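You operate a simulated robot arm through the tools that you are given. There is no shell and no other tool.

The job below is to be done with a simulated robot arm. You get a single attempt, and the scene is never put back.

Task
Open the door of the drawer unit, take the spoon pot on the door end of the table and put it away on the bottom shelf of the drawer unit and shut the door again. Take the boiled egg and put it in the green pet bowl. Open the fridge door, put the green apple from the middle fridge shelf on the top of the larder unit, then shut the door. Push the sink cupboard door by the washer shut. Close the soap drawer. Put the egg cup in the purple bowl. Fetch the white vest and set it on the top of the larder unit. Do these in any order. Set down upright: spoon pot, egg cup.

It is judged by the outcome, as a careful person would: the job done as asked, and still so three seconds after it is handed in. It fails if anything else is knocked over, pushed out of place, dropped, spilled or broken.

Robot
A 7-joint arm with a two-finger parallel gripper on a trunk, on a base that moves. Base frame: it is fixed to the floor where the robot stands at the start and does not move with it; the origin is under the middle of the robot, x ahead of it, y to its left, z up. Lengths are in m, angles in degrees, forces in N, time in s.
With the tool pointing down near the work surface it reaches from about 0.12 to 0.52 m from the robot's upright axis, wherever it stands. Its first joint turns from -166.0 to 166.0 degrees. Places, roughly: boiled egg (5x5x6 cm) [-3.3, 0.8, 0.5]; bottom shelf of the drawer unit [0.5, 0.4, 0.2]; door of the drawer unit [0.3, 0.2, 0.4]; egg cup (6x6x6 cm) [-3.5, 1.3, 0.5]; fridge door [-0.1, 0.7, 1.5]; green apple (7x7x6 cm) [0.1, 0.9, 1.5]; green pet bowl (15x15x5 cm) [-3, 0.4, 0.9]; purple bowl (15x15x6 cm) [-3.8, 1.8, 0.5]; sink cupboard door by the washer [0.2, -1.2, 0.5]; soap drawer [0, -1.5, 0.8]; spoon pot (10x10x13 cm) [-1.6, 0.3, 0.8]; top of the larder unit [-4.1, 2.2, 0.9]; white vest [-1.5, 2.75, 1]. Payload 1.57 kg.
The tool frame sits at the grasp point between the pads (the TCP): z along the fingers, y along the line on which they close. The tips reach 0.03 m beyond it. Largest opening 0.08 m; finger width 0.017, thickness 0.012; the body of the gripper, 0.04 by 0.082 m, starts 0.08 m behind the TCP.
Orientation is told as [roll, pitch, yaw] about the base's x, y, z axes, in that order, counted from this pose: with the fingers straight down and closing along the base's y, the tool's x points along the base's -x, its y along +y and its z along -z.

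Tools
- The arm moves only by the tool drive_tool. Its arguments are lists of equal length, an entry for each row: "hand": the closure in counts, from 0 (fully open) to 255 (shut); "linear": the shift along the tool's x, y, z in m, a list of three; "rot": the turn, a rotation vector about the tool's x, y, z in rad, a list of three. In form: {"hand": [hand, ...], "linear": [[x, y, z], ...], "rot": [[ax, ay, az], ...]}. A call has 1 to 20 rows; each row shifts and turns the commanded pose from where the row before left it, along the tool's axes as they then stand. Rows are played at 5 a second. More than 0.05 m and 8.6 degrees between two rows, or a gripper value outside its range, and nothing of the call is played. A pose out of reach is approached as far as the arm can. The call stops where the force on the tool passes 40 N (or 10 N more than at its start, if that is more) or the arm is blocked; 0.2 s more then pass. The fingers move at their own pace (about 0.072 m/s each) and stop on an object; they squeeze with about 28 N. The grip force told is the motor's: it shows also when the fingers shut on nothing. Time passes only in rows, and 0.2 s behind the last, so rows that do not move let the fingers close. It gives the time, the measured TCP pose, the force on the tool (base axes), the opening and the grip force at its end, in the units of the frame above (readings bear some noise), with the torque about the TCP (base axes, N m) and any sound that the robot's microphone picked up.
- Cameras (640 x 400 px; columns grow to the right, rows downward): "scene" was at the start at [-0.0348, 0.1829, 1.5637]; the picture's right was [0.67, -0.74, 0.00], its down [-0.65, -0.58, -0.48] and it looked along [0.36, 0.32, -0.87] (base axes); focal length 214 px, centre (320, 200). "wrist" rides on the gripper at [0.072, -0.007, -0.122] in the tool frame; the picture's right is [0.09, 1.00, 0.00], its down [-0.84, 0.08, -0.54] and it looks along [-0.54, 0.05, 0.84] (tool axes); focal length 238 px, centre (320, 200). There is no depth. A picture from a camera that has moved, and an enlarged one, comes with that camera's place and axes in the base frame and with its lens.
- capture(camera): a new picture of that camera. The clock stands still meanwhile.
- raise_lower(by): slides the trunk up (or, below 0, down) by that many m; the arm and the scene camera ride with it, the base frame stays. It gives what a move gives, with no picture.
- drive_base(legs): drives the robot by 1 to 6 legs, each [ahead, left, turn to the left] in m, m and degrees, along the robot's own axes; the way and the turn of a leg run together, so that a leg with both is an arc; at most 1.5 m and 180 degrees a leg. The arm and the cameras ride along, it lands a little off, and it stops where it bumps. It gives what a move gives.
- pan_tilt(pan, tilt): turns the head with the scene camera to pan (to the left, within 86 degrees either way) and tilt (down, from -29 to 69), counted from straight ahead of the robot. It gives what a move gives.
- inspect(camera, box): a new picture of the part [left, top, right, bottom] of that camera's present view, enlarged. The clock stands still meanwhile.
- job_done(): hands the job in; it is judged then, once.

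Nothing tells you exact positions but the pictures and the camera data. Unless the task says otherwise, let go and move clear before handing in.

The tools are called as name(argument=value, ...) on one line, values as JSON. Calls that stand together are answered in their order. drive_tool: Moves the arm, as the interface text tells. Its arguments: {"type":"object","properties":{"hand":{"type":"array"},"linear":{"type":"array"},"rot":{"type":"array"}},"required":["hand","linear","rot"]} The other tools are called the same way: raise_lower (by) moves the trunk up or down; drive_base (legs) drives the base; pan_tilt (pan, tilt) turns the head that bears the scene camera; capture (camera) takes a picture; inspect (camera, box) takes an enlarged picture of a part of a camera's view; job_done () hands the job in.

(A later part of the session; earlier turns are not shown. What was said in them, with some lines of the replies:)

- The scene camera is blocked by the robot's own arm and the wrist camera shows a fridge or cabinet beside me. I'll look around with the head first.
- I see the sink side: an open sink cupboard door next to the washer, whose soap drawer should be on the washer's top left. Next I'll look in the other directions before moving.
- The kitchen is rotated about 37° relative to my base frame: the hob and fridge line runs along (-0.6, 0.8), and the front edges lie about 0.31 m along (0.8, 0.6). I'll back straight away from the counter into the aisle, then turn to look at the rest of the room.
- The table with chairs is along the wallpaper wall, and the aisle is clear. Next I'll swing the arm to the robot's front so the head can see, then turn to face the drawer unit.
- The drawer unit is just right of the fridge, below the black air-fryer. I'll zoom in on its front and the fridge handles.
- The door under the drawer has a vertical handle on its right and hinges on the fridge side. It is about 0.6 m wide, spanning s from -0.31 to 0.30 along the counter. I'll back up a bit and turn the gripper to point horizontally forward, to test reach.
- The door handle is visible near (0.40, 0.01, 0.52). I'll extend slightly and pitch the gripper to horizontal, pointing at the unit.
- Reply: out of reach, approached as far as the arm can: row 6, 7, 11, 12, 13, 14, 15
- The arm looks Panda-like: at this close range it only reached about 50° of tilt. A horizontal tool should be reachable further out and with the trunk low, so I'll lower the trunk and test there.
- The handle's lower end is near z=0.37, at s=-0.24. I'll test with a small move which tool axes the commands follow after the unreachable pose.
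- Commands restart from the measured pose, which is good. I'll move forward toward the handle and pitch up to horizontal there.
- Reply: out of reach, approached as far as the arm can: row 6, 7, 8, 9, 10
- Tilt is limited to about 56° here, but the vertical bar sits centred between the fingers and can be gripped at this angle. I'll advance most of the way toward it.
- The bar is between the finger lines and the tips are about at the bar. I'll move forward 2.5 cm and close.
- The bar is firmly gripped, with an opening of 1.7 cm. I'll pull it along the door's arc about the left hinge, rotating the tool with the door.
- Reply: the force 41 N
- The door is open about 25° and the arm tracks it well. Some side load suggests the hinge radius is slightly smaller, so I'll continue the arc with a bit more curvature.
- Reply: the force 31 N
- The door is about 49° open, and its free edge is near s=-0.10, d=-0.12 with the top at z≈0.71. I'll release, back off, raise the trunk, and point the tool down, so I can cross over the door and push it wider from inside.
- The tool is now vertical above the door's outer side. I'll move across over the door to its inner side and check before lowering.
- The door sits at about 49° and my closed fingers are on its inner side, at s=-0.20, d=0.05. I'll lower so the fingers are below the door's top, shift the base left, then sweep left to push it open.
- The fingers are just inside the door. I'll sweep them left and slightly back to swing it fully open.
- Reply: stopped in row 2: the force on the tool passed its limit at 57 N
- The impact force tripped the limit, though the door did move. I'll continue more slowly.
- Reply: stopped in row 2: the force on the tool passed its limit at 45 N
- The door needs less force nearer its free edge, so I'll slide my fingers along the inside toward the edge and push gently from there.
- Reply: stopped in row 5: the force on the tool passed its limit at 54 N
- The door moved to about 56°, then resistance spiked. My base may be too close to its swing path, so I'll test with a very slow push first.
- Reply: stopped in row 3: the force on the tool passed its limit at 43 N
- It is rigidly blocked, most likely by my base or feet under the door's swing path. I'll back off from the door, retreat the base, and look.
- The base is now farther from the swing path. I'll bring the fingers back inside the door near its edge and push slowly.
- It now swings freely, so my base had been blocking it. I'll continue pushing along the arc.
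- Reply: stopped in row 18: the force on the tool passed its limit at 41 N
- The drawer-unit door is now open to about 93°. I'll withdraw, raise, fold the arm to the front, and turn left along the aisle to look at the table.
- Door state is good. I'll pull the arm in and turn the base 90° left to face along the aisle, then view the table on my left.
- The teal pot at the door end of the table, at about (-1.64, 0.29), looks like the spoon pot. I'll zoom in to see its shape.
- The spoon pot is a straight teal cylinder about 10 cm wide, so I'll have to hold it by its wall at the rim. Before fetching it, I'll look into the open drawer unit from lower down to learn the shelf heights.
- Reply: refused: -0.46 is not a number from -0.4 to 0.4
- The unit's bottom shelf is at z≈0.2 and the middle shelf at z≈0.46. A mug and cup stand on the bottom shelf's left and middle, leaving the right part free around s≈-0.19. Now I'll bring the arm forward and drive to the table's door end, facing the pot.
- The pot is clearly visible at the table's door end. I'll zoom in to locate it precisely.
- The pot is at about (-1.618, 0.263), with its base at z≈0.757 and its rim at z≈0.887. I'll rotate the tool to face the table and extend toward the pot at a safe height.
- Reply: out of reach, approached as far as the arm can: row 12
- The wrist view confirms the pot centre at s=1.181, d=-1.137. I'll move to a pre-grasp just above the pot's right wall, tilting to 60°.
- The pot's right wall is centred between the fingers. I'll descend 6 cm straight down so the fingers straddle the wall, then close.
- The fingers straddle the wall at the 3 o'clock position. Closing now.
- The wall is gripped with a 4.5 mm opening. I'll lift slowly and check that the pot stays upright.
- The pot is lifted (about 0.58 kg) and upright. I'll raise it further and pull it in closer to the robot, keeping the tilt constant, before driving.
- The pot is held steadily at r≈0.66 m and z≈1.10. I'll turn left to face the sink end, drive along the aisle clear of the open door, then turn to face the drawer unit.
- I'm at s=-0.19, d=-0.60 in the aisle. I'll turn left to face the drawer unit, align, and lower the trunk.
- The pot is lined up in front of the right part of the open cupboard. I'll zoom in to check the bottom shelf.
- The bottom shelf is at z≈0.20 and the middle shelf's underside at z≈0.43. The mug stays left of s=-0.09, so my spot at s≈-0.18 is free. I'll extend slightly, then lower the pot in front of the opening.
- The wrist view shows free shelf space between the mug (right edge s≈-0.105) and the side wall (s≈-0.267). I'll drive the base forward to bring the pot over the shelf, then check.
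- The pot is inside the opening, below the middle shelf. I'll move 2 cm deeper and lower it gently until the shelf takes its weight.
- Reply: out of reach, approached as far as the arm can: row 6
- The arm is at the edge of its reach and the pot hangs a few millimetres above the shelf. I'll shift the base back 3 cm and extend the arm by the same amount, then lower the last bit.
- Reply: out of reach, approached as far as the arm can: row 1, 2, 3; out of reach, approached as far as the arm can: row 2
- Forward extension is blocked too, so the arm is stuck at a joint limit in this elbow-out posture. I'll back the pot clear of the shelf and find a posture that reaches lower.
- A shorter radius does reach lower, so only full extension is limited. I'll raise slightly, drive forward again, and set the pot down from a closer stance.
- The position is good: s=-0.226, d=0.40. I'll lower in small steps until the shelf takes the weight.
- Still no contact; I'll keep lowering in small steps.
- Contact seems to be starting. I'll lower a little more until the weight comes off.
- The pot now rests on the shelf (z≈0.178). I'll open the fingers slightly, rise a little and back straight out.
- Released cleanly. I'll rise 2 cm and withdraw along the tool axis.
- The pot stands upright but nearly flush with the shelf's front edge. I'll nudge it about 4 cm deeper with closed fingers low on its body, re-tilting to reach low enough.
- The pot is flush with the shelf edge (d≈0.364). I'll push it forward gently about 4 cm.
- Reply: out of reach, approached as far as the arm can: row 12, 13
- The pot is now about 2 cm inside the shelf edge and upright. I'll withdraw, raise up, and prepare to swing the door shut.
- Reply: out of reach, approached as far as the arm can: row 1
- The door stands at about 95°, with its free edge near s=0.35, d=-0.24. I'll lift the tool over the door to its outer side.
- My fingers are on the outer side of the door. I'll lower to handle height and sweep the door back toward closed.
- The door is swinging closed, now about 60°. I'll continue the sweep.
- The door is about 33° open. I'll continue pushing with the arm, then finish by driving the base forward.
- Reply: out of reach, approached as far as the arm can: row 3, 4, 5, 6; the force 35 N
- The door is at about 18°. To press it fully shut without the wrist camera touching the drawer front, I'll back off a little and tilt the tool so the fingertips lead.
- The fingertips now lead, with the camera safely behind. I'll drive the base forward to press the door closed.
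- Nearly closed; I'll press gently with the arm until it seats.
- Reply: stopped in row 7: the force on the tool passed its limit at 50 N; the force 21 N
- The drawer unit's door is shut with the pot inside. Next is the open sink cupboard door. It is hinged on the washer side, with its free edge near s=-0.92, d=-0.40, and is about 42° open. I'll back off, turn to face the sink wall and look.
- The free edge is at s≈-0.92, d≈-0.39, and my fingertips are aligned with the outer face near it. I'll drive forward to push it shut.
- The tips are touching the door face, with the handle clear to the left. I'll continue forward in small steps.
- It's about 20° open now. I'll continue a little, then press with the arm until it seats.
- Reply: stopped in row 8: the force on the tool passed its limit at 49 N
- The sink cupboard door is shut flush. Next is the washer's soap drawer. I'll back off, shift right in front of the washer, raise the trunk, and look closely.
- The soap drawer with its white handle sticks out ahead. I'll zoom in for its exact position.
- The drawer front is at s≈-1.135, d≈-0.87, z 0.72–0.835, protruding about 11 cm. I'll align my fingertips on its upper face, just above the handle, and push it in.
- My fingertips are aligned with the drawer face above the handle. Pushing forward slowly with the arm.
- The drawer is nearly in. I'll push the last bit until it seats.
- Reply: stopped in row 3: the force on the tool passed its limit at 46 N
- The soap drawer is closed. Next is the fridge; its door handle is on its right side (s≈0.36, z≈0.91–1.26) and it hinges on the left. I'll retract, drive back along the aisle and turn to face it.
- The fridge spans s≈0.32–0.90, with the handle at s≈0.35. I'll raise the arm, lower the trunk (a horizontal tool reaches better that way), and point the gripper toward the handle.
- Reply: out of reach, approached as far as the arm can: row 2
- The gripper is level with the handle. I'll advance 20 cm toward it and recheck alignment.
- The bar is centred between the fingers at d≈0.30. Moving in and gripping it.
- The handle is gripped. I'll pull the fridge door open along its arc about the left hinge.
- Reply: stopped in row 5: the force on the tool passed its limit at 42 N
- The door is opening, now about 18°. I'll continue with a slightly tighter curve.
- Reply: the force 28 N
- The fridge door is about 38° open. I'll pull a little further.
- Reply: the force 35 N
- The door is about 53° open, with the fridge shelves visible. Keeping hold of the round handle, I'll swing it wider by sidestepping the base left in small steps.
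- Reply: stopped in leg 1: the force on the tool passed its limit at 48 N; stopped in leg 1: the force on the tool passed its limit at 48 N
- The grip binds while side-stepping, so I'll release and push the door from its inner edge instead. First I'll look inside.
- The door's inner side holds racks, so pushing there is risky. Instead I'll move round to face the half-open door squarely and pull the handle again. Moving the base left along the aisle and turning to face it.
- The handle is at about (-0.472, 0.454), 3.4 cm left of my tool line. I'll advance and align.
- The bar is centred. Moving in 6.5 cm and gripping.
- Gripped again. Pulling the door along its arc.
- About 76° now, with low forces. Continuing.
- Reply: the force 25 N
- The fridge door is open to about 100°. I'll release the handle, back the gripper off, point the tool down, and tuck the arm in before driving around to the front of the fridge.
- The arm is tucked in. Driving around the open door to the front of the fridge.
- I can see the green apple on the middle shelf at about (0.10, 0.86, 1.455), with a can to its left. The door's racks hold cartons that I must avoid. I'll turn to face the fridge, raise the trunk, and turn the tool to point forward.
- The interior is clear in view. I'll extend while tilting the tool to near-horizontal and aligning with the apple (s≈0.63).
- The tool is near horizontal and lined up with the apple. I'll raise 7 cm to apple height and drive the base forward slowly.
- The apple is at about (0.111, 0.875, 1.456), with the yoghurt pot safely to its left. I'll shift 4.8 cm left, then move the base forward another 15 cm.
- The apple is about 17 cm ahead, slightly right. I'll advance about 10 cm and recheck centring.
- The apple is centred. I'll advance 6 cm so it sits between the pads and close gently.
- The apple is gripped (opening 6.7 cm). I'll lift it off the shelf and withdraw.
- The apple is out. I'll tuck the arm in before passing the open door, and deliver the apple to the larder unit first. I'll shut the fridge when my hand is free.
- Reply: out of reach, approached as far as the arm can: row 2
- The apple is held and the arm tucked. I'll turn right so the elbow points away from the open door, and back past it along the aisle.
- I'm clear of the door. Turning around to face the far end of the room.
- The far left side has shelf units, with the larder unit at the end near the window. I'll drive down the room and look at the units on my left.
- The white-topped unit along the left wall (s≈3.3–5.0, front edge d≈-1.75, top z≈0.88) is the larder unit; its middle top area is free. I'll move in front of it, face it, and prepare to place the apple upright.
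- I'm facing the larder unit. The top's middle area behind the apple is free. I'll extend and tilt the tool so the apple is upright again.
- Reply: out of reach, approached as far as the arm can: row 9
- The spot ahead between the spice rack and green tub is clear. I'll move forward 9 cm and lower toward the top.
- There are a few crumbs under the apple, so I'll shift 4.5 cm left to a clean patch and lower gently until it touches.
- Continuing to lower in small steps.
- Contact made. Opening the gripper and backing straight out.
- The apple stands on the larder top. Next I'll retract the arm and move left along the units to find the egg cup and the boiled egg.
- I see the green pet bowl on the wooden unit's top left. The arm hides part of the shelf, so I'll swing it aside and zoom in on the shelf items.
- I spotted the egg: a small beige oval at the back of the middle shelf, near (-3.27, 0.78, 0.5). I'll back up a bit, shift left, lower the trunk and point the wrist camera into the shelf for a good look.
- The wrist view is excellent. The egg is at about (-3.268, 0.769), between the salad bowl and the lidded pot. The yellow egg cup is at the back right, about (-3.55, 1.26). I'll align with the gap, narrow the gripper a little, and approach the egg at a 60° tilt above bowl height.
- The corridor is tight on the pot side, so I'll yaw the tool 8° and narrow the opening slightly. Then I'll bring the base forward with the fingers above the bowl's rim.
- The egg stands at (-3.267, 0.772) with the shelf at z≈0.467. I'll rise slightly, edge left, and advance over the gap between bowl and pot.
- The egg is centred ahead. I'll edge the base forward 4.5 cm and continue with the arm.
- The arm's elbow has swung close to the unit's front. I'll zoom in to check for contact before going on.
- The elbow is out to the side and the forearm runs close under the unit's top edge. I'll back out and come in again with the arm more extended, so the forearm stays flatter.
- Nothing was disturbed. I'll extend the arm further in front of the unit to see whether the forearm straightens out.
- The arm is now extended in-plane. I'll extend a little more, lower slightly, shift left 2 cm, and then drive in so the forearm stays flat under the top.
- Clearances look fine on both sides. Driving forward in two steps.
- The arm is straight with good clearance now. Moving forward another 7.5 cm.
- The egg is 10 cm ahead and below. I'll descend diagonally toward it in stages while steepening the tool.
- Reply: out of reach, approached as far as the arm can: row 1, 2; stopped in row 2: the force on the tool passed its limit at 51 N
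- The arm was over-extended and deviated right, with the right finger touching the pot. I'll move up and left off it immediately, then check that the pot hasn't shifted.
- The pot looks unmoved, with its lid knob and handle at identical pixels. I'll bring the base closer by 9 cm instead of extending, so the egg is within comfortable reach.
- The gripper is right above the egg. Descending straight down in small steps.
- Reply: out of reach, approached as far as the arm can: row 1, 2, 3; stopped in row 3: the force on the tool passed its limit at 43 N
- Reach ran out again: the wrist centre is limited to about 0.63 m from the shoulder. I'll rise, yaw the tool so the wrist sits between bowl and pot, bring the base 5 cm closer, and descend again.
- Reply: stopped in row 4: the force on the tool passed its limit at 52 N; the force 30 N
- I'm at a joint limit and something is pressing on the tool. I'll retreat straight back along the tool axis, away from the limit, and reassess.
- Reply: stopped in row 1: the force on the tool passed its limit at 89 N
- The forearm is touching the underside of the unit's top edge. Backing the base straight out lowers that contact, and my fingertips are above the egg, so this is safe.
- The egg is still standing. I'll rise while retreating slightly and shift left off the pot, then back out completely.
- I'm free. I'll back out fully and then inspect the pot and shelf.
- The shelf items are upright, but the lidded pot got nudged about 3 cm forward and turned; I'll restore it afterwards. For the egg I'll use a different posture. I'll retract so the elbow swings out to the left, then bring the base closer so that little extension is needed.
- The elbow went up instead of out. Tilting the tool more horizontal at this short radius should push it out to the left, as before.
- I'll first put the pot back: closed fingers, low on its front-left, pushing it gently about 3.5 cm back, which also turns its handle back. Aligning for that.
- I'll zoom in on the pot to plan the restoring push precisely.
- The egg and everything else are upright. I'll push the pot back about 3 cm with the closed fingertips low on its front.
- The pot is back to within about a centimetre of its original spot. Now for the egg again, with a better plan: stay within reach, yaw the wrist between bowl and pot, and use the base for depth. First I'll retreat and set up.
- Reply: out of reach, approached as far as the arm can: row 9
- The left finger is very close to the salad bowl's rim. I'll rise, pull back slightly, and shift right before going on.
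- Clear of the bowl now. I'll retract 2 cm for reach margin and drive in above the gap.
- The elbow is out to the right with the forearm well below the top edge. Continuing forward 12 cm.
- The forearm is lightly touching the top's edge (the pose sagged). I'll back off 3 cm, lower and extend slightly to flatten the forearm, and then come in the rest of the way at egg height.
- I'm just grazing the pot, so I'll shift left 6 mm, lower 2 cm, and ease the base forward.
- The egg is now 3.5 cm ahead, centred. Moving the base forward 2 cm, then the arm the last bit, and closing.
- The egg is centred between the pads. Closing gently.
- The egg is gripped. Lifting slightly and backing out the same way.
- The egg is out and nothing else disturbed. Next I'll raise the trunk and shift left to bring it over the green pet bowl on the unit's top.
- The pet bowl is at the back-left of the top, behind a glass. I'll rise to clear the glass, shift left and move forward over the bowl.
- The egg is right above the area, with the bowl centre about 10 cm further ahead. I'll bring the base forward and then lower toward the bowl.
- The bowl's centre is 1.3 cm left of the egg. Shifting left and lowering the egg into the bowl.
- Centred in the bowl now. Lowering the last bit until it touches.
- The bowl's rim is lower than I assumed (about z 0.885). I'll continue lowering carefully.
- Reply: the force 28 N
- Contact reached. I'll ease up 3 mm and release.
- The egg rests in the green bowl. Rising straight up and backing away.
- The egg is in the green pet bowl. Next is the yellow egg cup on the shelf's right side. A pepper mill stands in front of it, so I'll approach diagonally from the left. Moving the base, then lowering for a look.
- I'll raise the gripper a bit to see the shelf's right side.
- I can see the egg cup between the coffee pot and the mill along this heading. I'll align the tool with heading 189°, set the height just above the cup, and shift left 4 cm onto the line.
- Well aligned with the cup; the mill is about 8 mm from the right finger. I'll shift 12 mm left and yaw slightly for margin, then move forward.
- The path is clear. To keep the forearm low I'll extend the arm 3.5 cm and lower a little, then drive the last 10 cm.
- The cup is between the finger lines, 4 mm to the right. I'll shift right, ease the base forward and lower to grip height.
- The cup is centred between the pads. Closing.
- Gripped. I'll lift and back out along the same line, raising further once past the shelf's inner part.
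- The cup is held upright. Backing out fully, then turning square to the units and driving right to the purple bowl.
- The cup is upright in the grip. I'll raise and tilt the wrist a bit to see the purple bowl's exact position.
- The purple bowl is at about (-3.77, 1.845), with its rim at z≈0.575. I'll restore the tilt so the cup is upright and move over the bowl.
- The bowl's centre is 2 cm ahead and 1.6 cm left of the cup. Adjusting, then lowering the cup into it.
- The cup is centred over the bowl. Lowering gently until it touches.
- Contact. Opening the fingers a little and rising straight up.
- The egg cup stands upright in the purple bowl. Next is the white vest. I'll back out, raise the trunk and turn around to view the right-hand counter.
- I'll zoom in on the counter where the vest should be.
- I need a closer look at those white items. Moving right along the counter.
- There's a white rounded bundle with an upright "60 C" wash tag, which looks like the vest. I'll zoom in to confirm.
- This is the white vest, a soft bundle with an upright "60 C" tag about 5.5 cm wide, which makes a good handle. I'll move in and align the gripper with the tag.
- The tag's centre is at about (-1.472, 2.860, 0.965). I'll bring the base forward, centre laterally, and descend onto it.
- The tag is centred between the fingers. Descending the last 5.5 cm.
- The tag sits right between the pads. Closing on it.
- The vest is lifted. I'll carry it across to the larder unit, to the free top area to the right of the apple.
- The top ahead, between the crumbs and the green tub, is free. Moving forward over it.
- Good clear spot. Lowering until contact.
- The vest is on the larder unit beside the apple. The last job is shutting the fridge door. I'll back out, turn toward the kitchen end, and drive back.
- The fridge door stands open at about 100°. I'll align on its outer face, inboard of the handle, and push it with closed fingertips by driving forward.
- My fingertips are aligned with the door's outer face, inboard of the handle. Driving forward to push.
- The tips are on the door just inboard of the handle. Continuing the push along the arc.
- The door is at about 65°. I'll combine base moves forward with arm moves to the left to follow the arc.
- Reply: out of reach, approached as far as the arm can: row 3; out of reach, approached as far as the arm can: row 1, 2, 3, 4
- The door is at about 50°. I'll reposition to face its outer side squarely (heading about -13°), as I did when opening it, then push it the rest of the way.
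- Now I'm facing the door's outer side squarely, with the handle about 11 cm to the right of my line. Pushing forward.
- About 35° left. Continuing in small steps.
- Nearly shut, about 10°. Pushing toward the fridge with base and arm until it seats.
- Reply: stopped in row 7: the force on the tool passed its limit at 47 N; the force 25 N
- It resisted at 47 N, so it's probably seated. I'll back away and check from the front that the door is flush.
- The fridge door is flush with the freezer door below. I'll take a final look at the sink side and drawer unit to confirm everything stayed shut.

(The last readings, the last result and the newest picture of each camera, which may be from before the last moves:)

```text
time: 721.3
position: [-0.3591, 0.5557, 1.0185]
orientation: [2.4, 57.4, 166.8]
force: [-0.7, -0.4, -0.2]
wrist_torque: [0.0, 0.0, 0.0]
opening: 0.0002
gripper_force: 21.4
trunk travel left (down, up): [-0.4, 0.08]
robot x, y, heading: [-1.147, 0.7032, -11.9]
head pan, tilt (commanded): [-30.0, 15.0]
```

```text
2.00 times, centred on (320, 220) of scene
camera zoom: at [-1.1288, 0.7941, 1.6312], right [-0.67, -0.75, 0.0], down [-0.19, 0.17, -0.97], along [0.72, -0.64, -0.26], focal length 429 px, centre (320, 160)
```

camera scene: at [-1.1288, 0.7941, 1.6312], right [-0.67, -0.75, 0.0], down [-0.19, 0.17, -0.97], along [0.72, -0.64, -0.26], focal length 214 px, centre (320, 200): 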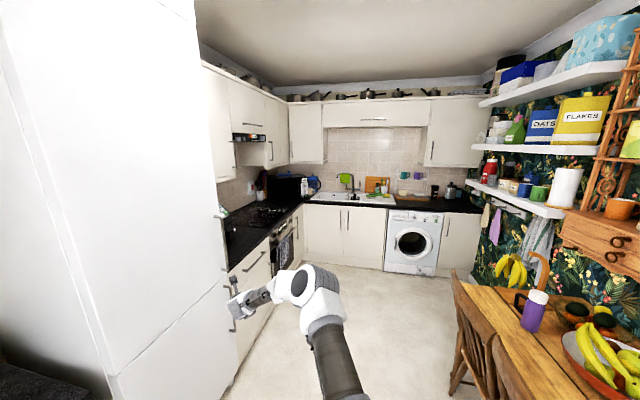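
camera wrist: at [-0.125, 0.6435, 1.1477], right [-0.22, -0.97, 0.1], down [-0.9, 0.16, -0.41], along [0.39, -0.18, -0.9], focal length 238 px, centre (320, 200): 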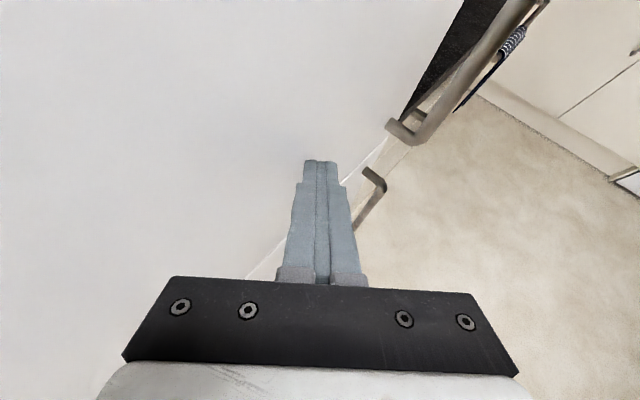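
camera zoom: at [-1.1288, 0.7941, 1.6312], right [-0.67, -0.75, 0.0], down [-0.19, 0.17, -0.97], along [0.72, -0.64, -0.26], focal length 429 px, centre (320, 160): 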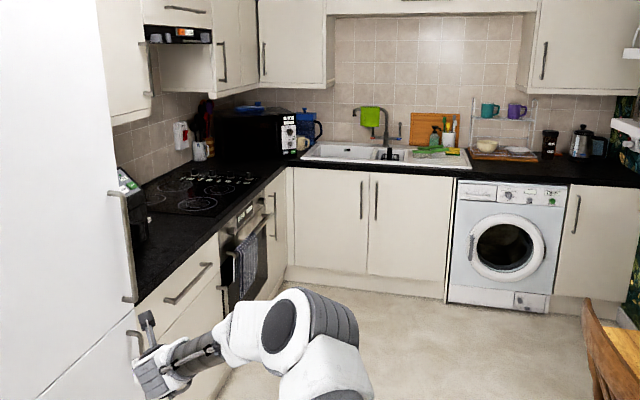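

Every task is done: the spoon pot is in the drawer unit with its door shut, and the egg is in the green bowl. The apple and vest are on the larder unit, the egg cup is in the purple bowl, and the fridge, sink cupboard and soap drawer are closed. The hand is empty and clear, so I'm handing in.

job_done()

```text
The job is handed in.
```

I handed the job in. Everything you asked for is done, but I nudged one other item on the way.

- **Spoon pot:** it is upright on the bottom shelf of the drawer unit, and the door is shut flush. I last saw it standing when the door was still open.
- **Boiled egg:** it is in the green pet bowl.
- **Green apple:** it is on the larder unit's top, and the fridge door is shut. The juice and milk cartons on the fridge door were out of view once it closed, so I couldn't check them afterwards.
- **Sink cupboard door and soap drawer:** both are pushed in until they stopped. I looked again at the end and they were still shut.
- **Egg cup:** it stands upright in the purple bowl.
- **White vest:** it is on the larder unit's top, beside the apple. I took it to be the white bundle with the "60 C" tag. It lay about 10 cm from the position you gave, and nothing else there matched.

**Lidded pot moved:** while reaching for the egg, my arm bumped the lidded pot on the wooden unit's middle shelf, moving it about 3 cm. I pushed it back to within roughly 1 cm, but it is still turned about 10 degrees from how it stood. Nothing on that shelf was knocked over.
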